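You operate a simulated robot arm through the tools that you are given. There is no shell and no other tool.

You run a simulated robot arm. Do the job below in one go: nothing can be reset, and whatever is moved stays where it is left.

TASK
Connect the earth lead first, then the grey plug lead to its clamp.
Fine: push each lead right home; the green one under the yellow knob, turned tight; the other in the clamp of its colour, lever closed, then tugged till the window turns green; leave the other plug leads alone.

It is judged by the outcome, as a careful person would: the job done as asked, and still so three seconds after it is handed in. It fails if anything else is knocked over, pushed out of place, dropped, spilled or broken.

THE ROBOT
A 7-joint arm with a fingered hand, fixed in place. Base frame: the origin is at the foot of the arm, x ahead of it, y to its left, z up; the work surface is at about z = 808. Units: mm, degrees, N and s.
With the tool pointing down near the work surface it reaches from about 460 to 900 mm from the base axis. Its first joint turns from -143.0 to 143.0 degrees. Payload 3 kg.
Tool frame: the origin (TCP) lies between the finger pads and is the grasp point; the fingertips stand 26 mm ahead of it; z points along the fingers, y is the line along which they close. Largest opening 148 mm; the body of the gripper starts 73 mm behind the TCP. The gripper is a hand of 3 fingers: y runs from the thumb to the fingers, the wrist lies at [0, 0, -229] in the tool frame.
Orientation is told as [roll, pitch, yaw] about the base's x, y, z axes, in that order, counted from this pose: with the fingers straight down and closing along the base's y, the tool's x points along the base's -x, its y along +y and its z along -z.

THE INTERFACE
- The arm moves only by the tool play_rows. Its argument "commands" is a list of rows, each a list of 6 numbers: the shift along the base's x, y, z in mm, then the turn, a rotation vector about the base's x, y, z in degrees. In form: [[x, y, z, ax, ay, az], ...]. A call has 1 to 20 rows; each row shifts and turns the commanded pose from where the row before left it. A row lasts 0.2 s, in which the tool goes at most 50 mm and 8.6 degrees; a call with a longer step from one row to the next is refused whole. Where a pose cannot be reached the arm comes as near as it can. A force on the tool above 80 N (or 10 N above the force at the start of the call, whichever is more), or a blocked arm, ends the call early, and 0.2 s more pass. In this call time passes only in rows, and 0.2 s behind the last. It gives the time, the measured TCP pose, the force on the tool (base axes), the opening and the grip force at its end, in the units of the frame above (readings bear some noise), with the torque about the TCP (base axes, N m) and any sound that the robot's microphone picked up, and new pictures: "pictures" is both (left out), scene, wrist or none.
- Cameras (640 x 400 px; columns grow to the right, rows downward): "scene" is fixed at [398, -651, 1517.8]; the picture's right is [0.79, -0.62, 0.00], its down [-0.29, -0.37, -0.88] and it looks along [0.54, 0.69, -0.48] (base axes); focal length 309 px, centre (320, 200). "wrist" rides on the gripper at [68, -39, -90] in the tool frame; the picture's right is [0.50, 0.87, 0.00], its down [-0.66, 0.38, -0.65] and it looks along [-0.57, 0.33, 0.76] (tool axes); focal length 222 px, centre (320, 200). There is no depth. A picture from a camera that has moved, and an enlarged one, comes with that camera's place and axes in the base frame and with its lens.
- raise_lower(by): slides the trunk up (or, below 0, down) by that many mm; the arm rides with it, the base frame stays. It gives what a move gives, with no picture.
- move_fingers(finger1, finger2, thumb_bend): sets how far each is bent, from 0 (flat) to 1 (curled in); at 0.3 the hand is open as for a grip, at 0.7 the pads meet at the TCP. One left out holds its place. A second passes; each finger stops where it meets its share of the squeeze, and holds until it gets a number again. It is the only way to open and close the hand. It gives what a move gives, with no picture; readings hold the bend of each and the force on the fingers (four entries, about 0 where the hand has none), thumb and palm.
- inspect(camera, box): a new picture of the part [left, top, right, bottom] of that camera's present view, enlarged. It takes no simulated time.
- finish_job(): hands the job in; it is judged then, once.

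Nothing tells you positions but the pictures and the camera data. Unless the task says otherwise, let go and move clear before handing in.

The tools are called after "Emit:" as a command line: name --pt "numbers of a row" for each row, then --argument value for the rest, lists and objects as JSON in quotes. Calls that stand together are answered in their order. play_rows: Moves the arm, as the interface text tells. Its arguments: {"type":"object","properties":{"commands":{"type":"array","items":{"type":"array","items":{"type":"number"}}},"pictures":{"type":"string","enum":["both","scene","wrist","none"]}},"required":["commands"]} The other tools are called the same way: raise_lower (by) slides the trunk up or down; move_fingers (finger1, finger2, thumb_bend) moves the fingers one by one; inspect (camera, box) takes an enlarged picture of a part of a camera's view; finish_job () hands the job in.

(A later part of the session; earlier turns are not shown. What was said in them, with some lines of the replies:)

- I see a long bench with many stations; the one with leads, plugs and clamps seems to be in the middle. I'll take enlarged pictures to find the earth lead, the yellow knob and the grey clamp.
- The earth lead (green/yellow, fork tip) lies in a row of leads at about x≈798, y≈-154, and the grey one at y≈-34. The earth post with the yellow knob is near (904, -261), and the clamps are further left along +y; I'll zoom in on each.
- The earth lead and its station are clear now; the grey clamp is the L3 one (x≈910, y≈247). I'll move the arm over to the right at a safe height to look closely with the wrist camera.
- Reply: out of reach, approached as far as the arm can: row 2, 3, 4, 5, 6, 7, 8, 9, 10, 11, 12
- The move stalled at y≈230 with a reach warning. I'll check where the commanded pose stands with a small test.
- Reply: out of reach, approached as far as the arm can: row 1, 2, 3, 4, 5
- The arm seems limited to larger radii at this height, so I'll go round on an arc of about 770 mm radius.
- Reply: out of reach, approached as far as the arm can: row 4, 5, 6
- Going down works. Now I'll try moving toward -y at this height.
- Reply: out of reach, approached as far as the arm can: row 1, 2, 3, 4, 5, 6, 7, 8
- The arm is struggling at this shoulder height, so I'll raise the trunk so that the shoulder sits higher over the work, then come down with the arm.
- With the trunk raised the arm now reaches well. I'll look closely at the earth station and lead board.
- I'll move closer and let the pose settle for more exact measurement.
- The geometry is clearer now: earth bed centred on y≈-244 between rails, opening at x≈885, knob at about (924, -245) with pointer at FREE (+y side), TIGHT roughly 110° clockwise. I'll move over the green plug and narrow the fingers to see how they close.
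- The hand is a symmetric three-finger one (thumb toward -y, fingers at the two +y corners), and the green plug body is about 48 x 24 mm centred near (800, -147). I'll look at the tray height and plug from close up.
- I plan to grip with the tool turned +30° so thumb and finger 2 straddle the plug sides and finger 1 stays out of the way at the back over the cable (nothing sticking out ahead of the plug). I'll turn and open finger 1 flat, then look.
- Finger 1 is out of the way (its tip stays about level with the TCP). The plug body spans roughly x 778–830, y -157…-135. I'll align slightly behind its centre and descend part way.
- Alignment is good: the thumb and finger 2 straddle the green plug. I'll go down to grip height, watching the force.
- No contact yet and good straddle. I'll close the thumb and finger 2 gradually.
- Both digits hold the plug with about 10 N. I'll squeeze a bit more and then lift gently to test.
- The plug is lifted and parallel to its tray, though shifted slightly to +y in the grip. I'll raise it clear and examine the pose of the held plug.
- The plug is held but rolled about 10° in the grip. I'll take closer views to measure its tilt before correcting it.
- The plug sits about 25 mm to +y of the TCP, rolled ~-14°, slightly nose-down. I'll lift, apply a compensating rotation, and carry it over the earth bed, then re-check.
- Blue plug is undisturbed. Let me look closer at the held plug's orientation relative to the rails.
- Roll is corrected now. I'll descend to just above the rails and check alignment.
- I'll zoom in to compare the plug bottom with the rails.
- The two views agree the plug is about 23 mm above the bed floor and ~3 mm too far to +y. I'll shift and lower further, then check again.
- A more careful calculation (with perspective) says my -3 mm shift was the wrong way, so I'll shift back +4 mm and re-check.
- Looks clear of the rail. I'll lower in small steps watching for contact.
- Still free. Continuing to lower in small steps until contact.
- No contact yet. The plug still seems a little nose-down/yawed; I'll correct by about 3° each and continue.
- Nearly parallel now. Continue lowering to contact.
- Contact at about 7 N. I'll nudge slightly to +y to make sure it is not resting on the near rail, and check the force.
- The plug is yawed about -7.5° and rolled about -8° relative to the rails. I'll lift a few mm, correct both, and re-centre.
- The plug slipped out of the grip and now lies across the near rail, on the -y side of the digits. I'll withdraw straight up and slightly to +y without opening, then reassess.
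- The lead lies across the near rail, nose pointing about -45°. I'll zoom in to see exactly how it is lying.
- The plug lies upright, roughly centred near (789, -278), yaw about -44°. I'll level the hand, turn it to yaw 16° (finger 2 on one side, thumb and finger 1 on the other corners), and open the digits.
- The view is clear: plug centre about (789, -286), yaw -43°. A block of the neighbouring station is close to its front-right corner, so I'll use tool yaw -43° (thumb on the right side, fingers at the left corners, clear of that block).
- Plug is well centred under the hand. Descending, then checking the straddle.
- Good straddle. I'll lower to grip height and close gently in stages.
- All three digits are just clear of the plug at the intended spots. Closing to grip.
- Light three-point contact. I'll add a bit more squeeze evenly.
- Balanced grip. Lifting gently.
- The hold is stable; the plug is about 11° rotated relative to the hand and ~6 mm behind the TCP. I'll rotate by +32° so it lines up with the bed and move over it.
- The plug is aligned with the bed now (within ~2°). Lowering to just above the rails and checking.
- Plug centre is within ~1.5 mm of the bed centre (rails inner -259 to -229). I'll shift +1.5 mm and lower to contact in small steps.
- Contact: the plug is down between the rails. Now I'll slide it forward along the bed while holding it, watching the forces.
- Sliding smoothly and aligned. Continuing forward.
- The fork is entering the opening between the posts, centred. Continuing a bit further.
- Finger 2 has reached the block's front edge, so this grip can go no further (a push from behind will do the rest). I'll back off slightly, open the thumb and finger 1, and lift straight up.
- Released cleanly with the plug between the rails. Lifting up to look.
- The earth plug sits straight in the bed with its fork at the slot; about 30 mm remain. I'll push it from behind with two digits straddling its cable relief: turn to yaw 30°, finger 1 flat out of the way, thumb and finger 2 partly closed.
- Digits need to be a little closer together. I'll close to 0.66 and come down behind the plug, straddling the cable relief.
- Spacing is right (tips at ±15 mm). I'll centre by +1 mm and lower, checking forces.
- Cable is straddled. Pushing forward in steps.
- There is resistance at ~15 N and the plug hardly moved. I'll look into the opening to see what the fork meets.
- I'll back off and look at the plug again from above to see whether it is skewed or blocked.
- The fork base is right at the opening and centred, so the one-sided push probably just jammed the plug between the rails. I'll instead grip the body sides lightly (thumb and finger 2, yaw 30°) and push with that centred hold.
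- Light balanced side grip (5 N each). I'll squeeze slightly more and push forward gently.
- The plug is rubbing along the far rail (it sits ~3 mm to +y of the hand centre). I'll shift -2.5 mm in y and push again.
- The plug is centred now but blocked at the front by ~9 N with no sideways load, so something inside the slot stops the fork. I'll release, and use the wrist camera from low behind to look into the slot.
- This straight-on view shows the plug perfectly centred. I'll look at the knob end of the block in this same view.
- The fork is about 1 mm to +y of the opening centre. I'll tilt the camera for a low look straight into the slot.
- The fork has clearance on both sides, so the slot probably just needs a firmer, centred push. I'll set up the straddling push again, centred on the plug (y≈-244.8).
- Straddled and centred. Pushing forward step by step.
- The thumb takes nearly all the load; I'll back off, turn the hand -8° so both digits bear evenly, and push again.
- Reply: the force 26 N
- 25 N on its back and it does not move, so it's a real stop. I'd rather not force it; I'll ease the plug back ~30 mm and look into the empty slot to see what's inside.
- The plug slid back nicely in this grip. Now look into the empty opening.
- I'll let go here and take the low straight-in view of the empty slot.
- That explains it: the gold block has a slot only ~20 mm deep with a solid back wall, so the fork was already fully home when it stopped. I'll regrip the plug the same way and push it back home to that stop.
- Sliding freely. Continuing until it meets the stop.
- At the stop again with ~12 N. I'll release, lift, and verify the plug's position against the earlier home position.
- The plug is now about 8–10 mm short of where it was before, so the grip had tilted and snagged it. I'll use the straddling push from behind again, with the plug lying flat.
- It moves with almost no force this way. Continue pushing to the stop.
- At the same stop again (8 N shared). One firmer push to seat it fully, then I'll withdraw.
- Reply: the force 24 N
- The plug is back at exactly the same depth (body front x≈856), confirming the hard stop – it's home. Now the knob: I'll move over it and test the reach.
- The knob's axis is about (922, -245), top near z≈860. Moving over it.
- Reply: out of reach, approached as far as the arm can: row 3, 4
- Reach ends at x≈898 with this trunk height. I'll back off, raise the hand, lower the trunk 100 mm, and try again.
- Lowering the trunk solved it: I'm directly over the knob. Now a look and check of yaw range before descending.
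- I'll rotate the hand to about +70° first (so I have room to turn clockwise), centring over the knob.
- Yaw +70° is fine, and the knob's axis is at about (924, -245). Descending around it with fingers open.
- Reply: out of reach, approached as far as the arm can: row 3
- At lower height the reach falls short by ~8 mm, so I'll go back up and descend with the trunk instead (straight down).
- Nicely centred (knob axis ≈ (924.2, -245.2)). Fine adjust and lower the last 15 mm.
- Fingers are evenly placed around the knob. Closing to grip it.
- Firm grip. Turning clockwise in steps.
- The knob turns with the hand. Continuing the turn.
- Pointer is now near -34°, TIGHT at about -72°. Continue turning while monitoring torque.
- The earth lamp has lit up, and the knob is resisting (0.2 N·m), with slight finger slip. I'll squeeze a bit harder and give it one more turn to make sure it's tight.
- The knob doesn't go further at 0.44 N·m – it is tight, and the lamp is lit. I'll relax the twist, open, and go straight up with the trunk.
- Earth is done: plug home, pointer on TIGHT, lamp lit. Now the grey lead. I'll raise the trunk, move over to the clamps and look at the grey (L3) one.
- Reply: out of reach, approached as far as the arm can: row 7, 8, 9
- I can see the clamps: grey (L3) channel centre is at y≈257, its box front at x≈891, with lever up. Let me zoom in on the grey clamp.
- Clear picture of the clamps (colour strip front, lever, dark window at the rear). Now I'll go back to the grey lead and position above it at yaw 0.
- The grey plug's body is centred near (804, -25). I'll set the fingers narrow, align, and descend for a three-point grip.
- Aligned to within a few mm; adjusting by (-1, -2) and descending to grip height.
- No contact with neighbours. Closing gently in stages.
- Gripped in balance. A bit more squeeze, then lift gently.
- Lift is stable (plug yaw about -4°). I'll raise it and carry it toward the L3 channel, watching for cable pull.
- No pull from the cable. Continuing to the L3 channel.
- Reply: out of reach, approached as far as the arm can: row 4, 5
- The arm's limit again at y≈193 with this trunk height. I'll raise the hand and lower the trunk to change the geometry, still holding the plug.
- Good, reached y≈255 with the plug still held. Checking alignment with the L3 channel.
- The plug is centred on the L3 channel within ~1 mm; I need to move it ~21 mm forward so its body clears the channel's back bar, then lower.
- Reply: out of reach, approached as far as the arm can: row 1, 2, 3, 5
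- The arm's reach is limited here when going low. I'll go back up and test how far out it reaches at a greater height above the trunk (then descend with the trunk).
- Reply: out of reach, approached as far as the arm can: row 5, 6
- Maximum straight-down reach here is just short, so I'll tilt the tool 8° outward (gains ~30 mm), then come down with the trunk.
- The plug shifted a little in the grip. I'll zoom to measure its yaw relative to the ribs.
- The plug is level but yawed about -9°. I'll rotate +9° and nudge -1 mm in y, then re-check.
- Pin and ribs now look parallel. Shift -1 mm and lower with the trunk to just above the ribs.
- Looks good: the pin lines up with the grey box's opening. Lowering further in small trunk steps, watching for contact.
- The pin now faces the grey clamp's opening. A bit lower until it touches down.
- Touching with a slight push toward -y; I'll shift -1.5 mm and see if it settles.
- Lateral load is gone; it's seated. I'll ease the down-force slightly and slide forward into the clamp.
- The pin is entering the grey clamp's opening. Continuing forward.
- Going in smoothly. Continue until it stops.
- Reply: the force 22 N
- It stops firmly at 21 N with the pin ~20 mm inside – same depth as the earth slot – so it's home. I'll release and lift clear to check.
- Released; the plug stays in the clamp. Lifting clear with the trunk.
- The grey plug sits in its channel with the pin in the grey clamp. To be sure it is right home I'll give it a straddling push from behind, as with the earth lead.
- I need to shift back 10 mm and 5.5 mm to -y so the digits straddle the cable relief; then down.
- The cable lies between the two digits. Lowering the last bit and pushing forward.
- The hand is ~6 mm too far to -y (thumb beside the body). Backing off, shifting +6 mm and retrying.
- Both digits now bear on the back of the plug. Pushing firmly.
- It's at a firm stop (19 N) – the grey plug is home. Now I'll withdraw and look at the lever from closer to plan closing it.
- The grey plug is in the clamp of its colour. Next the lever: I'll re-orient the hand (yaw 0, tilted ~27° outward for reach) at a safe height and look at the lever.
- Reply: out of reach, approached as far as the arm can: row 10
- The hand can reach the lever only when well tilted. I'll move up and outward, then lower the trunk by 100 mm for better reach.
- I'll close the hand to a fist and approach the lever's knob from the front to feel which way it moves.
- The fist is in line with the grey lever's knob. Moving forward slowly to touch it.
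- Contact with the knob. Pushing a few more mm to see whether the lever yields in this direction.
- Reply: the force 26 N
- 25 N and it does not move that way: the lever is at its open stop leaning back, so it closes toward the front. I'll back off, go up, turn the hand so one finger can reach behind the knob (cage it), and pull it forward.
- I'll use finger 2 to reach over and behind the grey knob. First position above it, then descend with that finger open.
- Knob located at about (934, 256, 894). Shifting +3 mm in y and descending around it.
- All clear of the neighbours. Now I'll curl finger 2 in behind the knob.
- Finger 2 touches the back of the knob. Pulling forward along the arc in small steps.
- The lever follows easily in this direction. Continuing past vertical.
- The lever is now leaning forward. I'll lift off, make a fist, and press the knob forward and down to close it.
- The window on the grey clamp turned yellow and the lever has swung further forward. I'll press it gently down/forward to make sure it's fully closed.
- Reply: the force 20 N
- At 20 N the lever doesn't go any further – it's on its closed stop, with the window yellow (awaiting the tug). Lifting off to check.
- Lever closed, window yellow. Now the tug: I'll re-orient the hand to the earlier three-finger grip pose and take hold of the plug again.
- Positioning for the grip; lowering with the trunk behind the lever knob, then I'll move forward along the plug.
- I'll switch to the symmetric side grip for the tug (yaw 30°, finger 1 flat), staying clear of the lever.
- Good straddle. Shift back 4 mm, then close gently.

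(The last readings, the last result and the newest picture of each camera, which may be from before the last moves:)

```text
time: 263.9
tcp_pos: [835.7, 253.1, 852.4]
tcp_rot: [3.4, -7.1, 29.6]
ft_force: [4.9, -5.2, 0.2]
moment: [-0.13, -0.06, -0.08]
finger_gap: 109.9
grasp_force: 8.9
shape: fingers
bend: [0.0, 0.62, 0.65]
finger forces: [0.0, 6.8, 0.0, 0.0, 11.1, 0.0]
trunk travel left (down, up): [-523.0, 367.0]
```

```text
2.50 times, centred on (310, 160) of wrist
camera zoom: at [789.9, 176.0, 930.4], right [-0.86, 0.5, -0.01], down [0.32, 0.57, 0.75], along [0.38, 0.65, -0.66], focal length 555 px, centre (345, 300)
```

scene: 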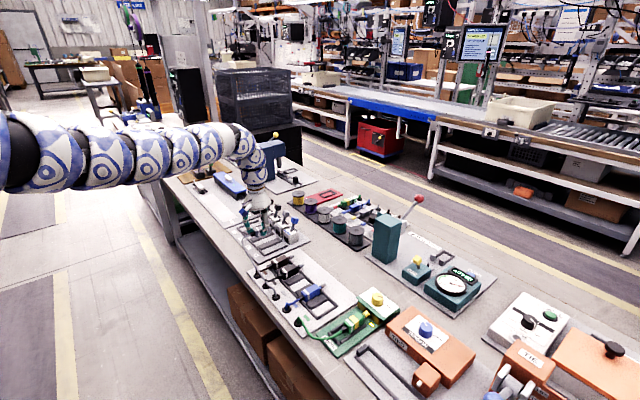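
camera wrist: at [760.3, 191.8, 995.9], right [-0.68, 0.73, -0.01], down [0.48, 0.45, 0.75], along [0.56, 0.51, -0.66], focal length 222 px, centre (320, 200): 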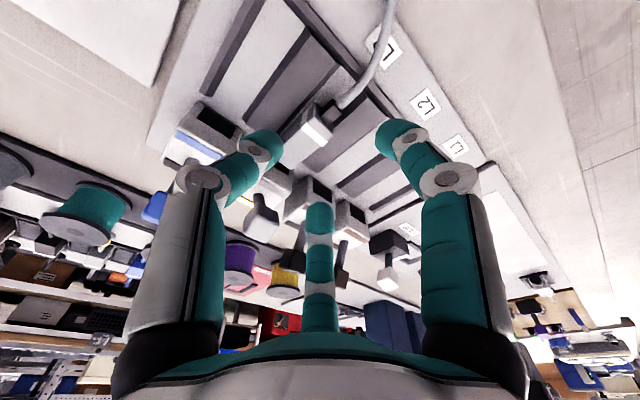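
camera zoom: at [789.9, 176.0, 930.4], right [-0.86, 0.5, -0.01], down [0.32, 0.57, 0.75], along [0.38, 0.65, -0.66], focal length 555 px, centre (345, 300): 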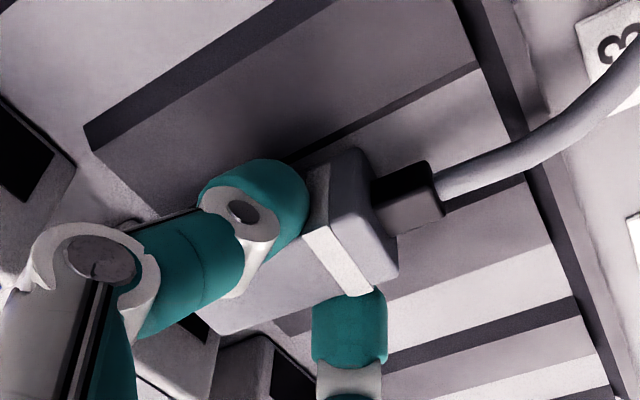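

Gripped. Now tugging backward gently in steps, watching the window.

Emit:
play_rows --pt "-2 0 0 0 0 0" --pt "0 0 0 0 0 0" --pictures "none"

Emit:
play_rows --pt "-2 0 0 0 0 0" --pt "0 0 0 0 0 0" --pictures "none"

Emit:
inspect --camera "scene" --box '[250, 205, 300, 245]'

```text
time: 264.5
tcp_pos: [834.5, 253.6, 852.8]
tcp_rot: [3.5, -7.2, 29.6]
ft_force: [9.7, -2.3, -0.1]
moment: [-0.04, -0.21, -0.06]
finger_gap: 110.4
grasp_force: 8.8
shape: fingers
bend: [0.0, 0.62, 0.65]
finger forces: [0.0, 7.1, 0.0, 0.1, 9.7, 0.0]
trunk travel left (down, up): [-523.0, 367.0]
```

```text
time: 265.1
tcp_pos: [833.0, 253.2, 852.1]
tcp_rot: [3.6, -7.3, 29.7]
ft_force: [10.5, -0.6, 1.2]
moment: [-0.04, -0.2, -0.03]
finger_gap: 110.7
grasp_force: 7.7
shape: fingers
bend: [0.0, 0.62, 0.65]
finger forces: [0.0, 7.6, 0.1, 0.1, 8.6, 0.0]
trunk travel left (down, up): [-523.0, 367.0]
```

```text
10.00 times, centred on (275, 225) of scene
camera zoom: at [398.0, -651.0, 1517.8], right [0.79, -0.62, 0.0], down [-0.29, -0.37, -0.88], along [0.54, 0.69, -0.48], focal length 3094 px, centre (770, -50)
```

zoom: 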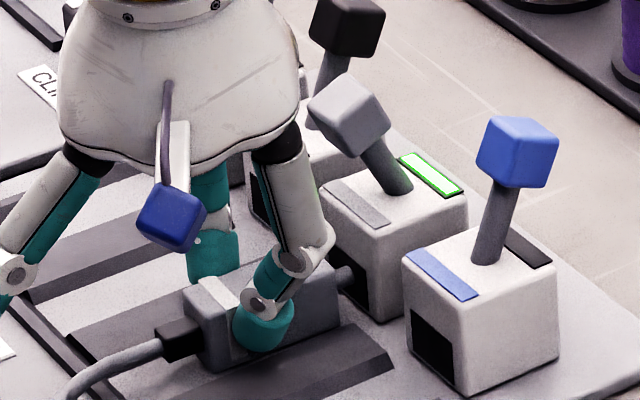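

The window has turned green at about 10 N. I'll let go now and move clear.

Emit:
play_rows --pt "1.5 0 0 0 0 0" --pt "0 0 0 0 0 0" --pictures "none"

Emit:
move_fingers --finger2 0.56 --thumb_bend 0.57

Emit:
raise_lower --by 100

Emit:
inspect --camera "scene" --box '[240, 195, 300, 245]'

Emit:
inspect --camera "wrist" --box '[180, 30, 420, 210]'

```text
time: 265.7
tcp_pos: [833.0, 252.2, 853.1]
tcp_rot: [3.5, -7.1, 29.7]
ft_force: [4.2, -4.0, 2.2]
moment: [-0.03, -0.12, -0.08]
finger_gap: 109.8
grasp_force: 8.7
shape: fingers
bend: [0.0, 0.62, 0.66]
finger forces: [0.0, 7.0, 0.1, 0.0, 10.4, 0.0]
trunk travel left (down, up): [-523.0, 367.0]
```

```text
time: 266.7
tcp_pos: [832.6, 253.0, 853.2]
tcp_rot: [3.5, -7.2, 29.6]
ft_force: [-0.7, 1.2, 0.1]
moment: [0.02, 0.03, -0.04]
finger_gap: 119.8
grasp_force: 0.1
shape: fingers
bend: [0.0, 0.56, 0.56]
finger forces: [0.1, 0.0, 0.0, 0.1, 0.0, 0.0]
trunk travel left (down, up): [-523.0, 367.0]
```

```text
time: 268.0
tcp_pos: [834.0, 252.1, 951.7]
tcp_rot: [3.6, -7.1, 29.7]
ft_force: [0.2, -1.0, -0.6]
moment: [0.0, 0.01, -0.01]
finger_gap: 119.9
grasp_force: 0.0
shape: fingers
bend: [0.0, 0.56, 0.56]
finger forces: [0.0, 0.0, 0.1, 0.1, 0.1, 0.0]
trunk travel left (down, up): [-622.0, 267.0]
```

```text
8.00 times, centred on (270, 220) of scene
camera zoom: at [398.0, -651.0, 1517.8], right [0.79, -0.62, 0.0], down [-0.29, -0.37, -0.88], along [0.54, 0.69, -0.48], focal length 2475 px, centre (720, 40)
```

zoom: 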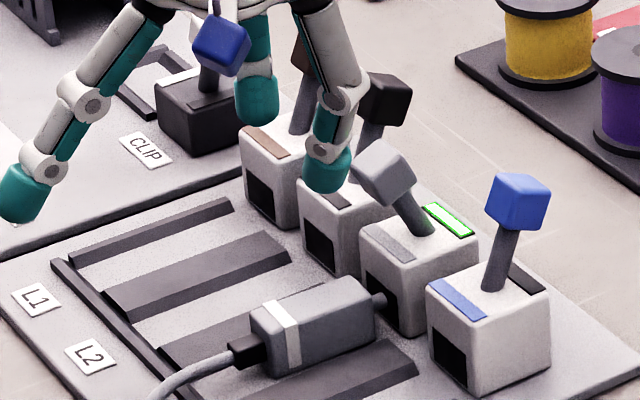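

```text
2.22 times, centred on (300, 120) of wrist
camera zoom: at [787.7, 176.3, 1030.2], right [-0.86, 0.5, -0.01], down [0.32, 0.57, 0.75], along [0.38, 0.65, -0.66], focal length 494 px, centre (364, 378)
```

zoom: 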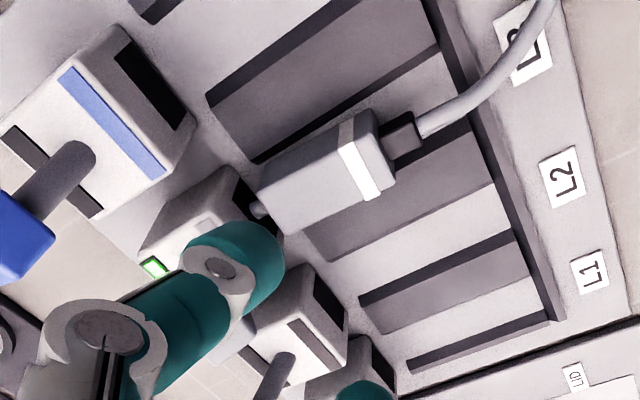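

The window stays green and the plug is in place. I'll retreat clear and check the whole bench, including the earth connection.

Emit:
play_rows --pt "-10 0 25 0 0 0" --pt "-15 5 30 0 0 0" --pt "-15 10 30 0 0 0" --pt "-10 10 30 -2.5 3.1 0" --pt "0 10 20 -2.5 3.2 0" --pt "0 0 0 0 0 0"

Emit:
move_fingers --finger1 0.3 --finger2 0.3 --thumb_bend 0.3

Emit:
inspect --camera "scene" --box '[225, 190, 325, 255]'

Emit:
inspect --camera "scene" --box '[250, 245, 410, 345]'

```text
time: 269.4
tcp_pos: [785.0, 289.6, 1086.9]
tcp_rot: [2.3, 0.8, 29.9]
ft_force: [-0.4, 0.0, -0.1]
moment: [0.0, -0.02, -0.01]
finger_gap: 120.3
grasp_force: 0.1
shape: fingers
bend: [0.0, 0.56, 0.56]
finger forces: [0.0, 0.1, 0.0, 0.1, 0.1, 0.0]
trunk travel left (down, up): [-622.0, 267.0]
camera wrist: at [747.6, 219.7, 1175.6], right [-0.86, 0.5, 0.04], down [0.4, 0.64, 0.66], along [0.3, 0.59, -0.75], focal length 222 px, centre (320, 200)
```

scene: 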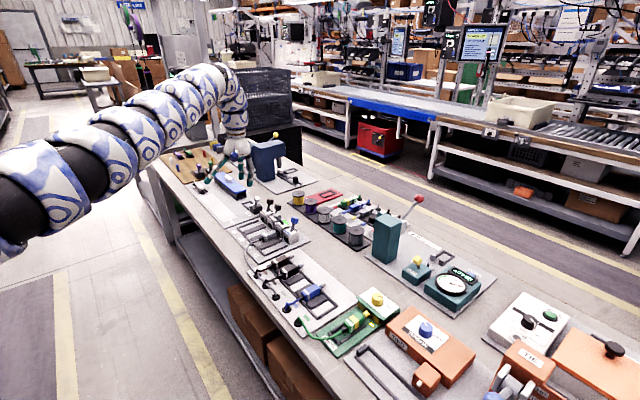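
wrist: 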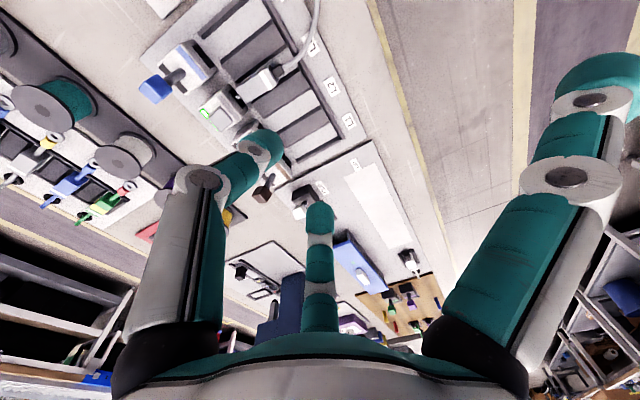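

```text
time: 270.4
tcp_pos: [784.4, 288.1, 1086.5]
tcp_rot: [2.3, 0.7, 29.7]
ft_force: [-0.4, 0.2, 0.0]
moment: [0.01, -0.03, -0.02]
finger_gap: 127.3
grasp_force: 0.0
shape: fingers
bend: [0.3, 0.3, 0.3]
finger forces: [0.0, 0.1, 0.0, 0.0, 0.1, 0.0]
trunk travel left (down, up): [-622.0, 267.0]
```

```text
6.15 times, centred on (275, 222) of scene
camera zoom: at [398.0, -651.0, 1517.8], right [0.79, -0.62, 0.0], down [-0.29, -0.37, -0.88], along [0.54, 0.69, -0.48], focal length 1904 px, centre (597, 62)
```

zoom: 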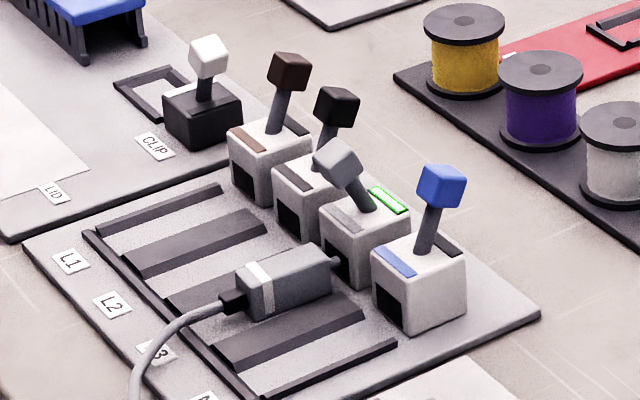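

```text
4.00 times, centred on (330, 295) of scene
camera zoom: at [398.0, -651.0, 1517.8], right [0.79, -0.62, 0.0], down [-0.29, -0.37, -0.88], along [0.54, 0.69, -0.48], focal length 1238 px, centre (280, -180)
```

zoom: 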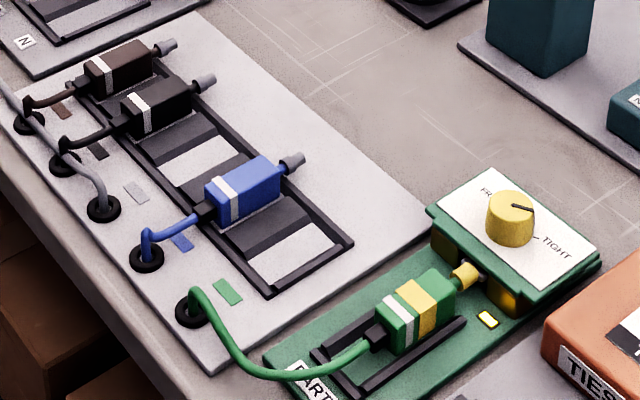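

Everything looks in order. Let me zoom on the earth lamp and the green window once more before handing in.

Emit:
inspect --camera "scene" --box '[345, 290, 385, 320]'

Emit:
inspect --camera "scene" --box '[262, 205, 302, 235]'

Emit:
inspect --camera "scene" --box '[215, 170, 455, 340]'

```text
13.33 times, centred on (365, 305) of scene
camera zoom: at [398.0, -651.0, 1517.8], right [0.79, -0.62, 0.0], down [-0.29, -0.37, -0.88], along [0.54, 0.69, -0.48], focal length 4125 px, centre (-280, -1200)
```

zoom: 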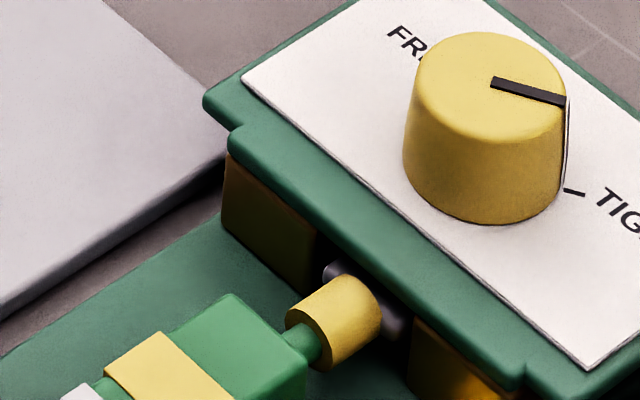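

```text
13.33 times, centred on (282, 220) of scene
camera zoom: at [398.0, -651.0, 1517.8], right [0.79, -0.62, 0.0], down [-0.29, -0.37, -0.88], along [0.54, 0.69, -0.48], focal length 4125 px, centre (827, -67)
```

zoom: 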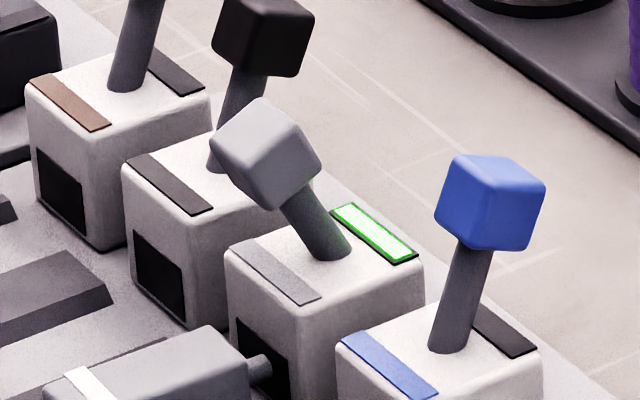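

```text
2.35 times, centred on (335, 255) of scene
camera zoom: at [398.0, -651.0, 1517.8], right [0.79, -0.62, 0.0], down [-0.29, -0.37, -0.88], along [0.54, 0.69, -0.48], focal length 728 px, centre (285, 71)
```

zoom: 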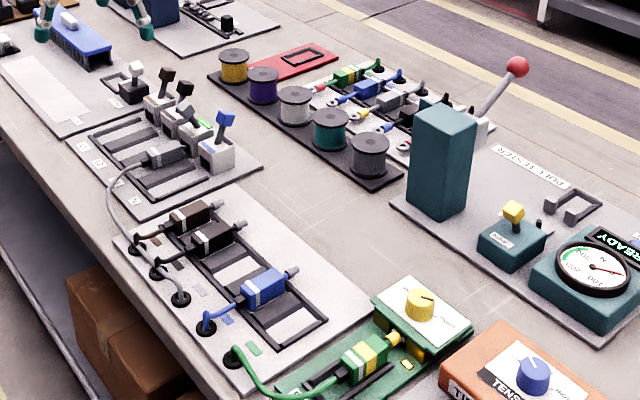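

The bench checks out:
- **Earth lead:** the fork is home under the yellow knob, the pointer is on TIGHT and the lamp is lit.
- **Grey lead:** it is home in the grey (L3) clamp, the lever is closed and the window is green after the tug.
- **Rest of the bench:** the blue, black and brown leads and the other levers look undisturbed, and the arm is clear.

I'm handing the job in now.

Emit:
finish_job

```text
The job is handed in.
```

The earth lead and the grey plug lead are both connected, in that order, and the job is handed in.

- **Earth lead:** the fork is pushed to the back stop of its slot under the yellow knob. The knob is turned until its pointer sits at TIGHT, and the lamp on the earth block lit up yellow. While I was placing it, the lead slipped out of the grip once and lay across the near rail of its bed. I picked it up again and seated it.
- **Grey lead:** it is pushed to a firm stop in the grey clamp (L3) and the lever is closed on its stop. I tugged it at about 10 N until the window turned green, and the window was still green when I handed in.
- **Other leads:** the blue, black and brown leads are still in their tray, and nothing else appears moved, judging from the pictures.

I pushed each lead home with roughly 20 N or more. The earth lamp shows yellow rather than green. I took that as its "connected" state, since you asked for a tug only on the grey lead.
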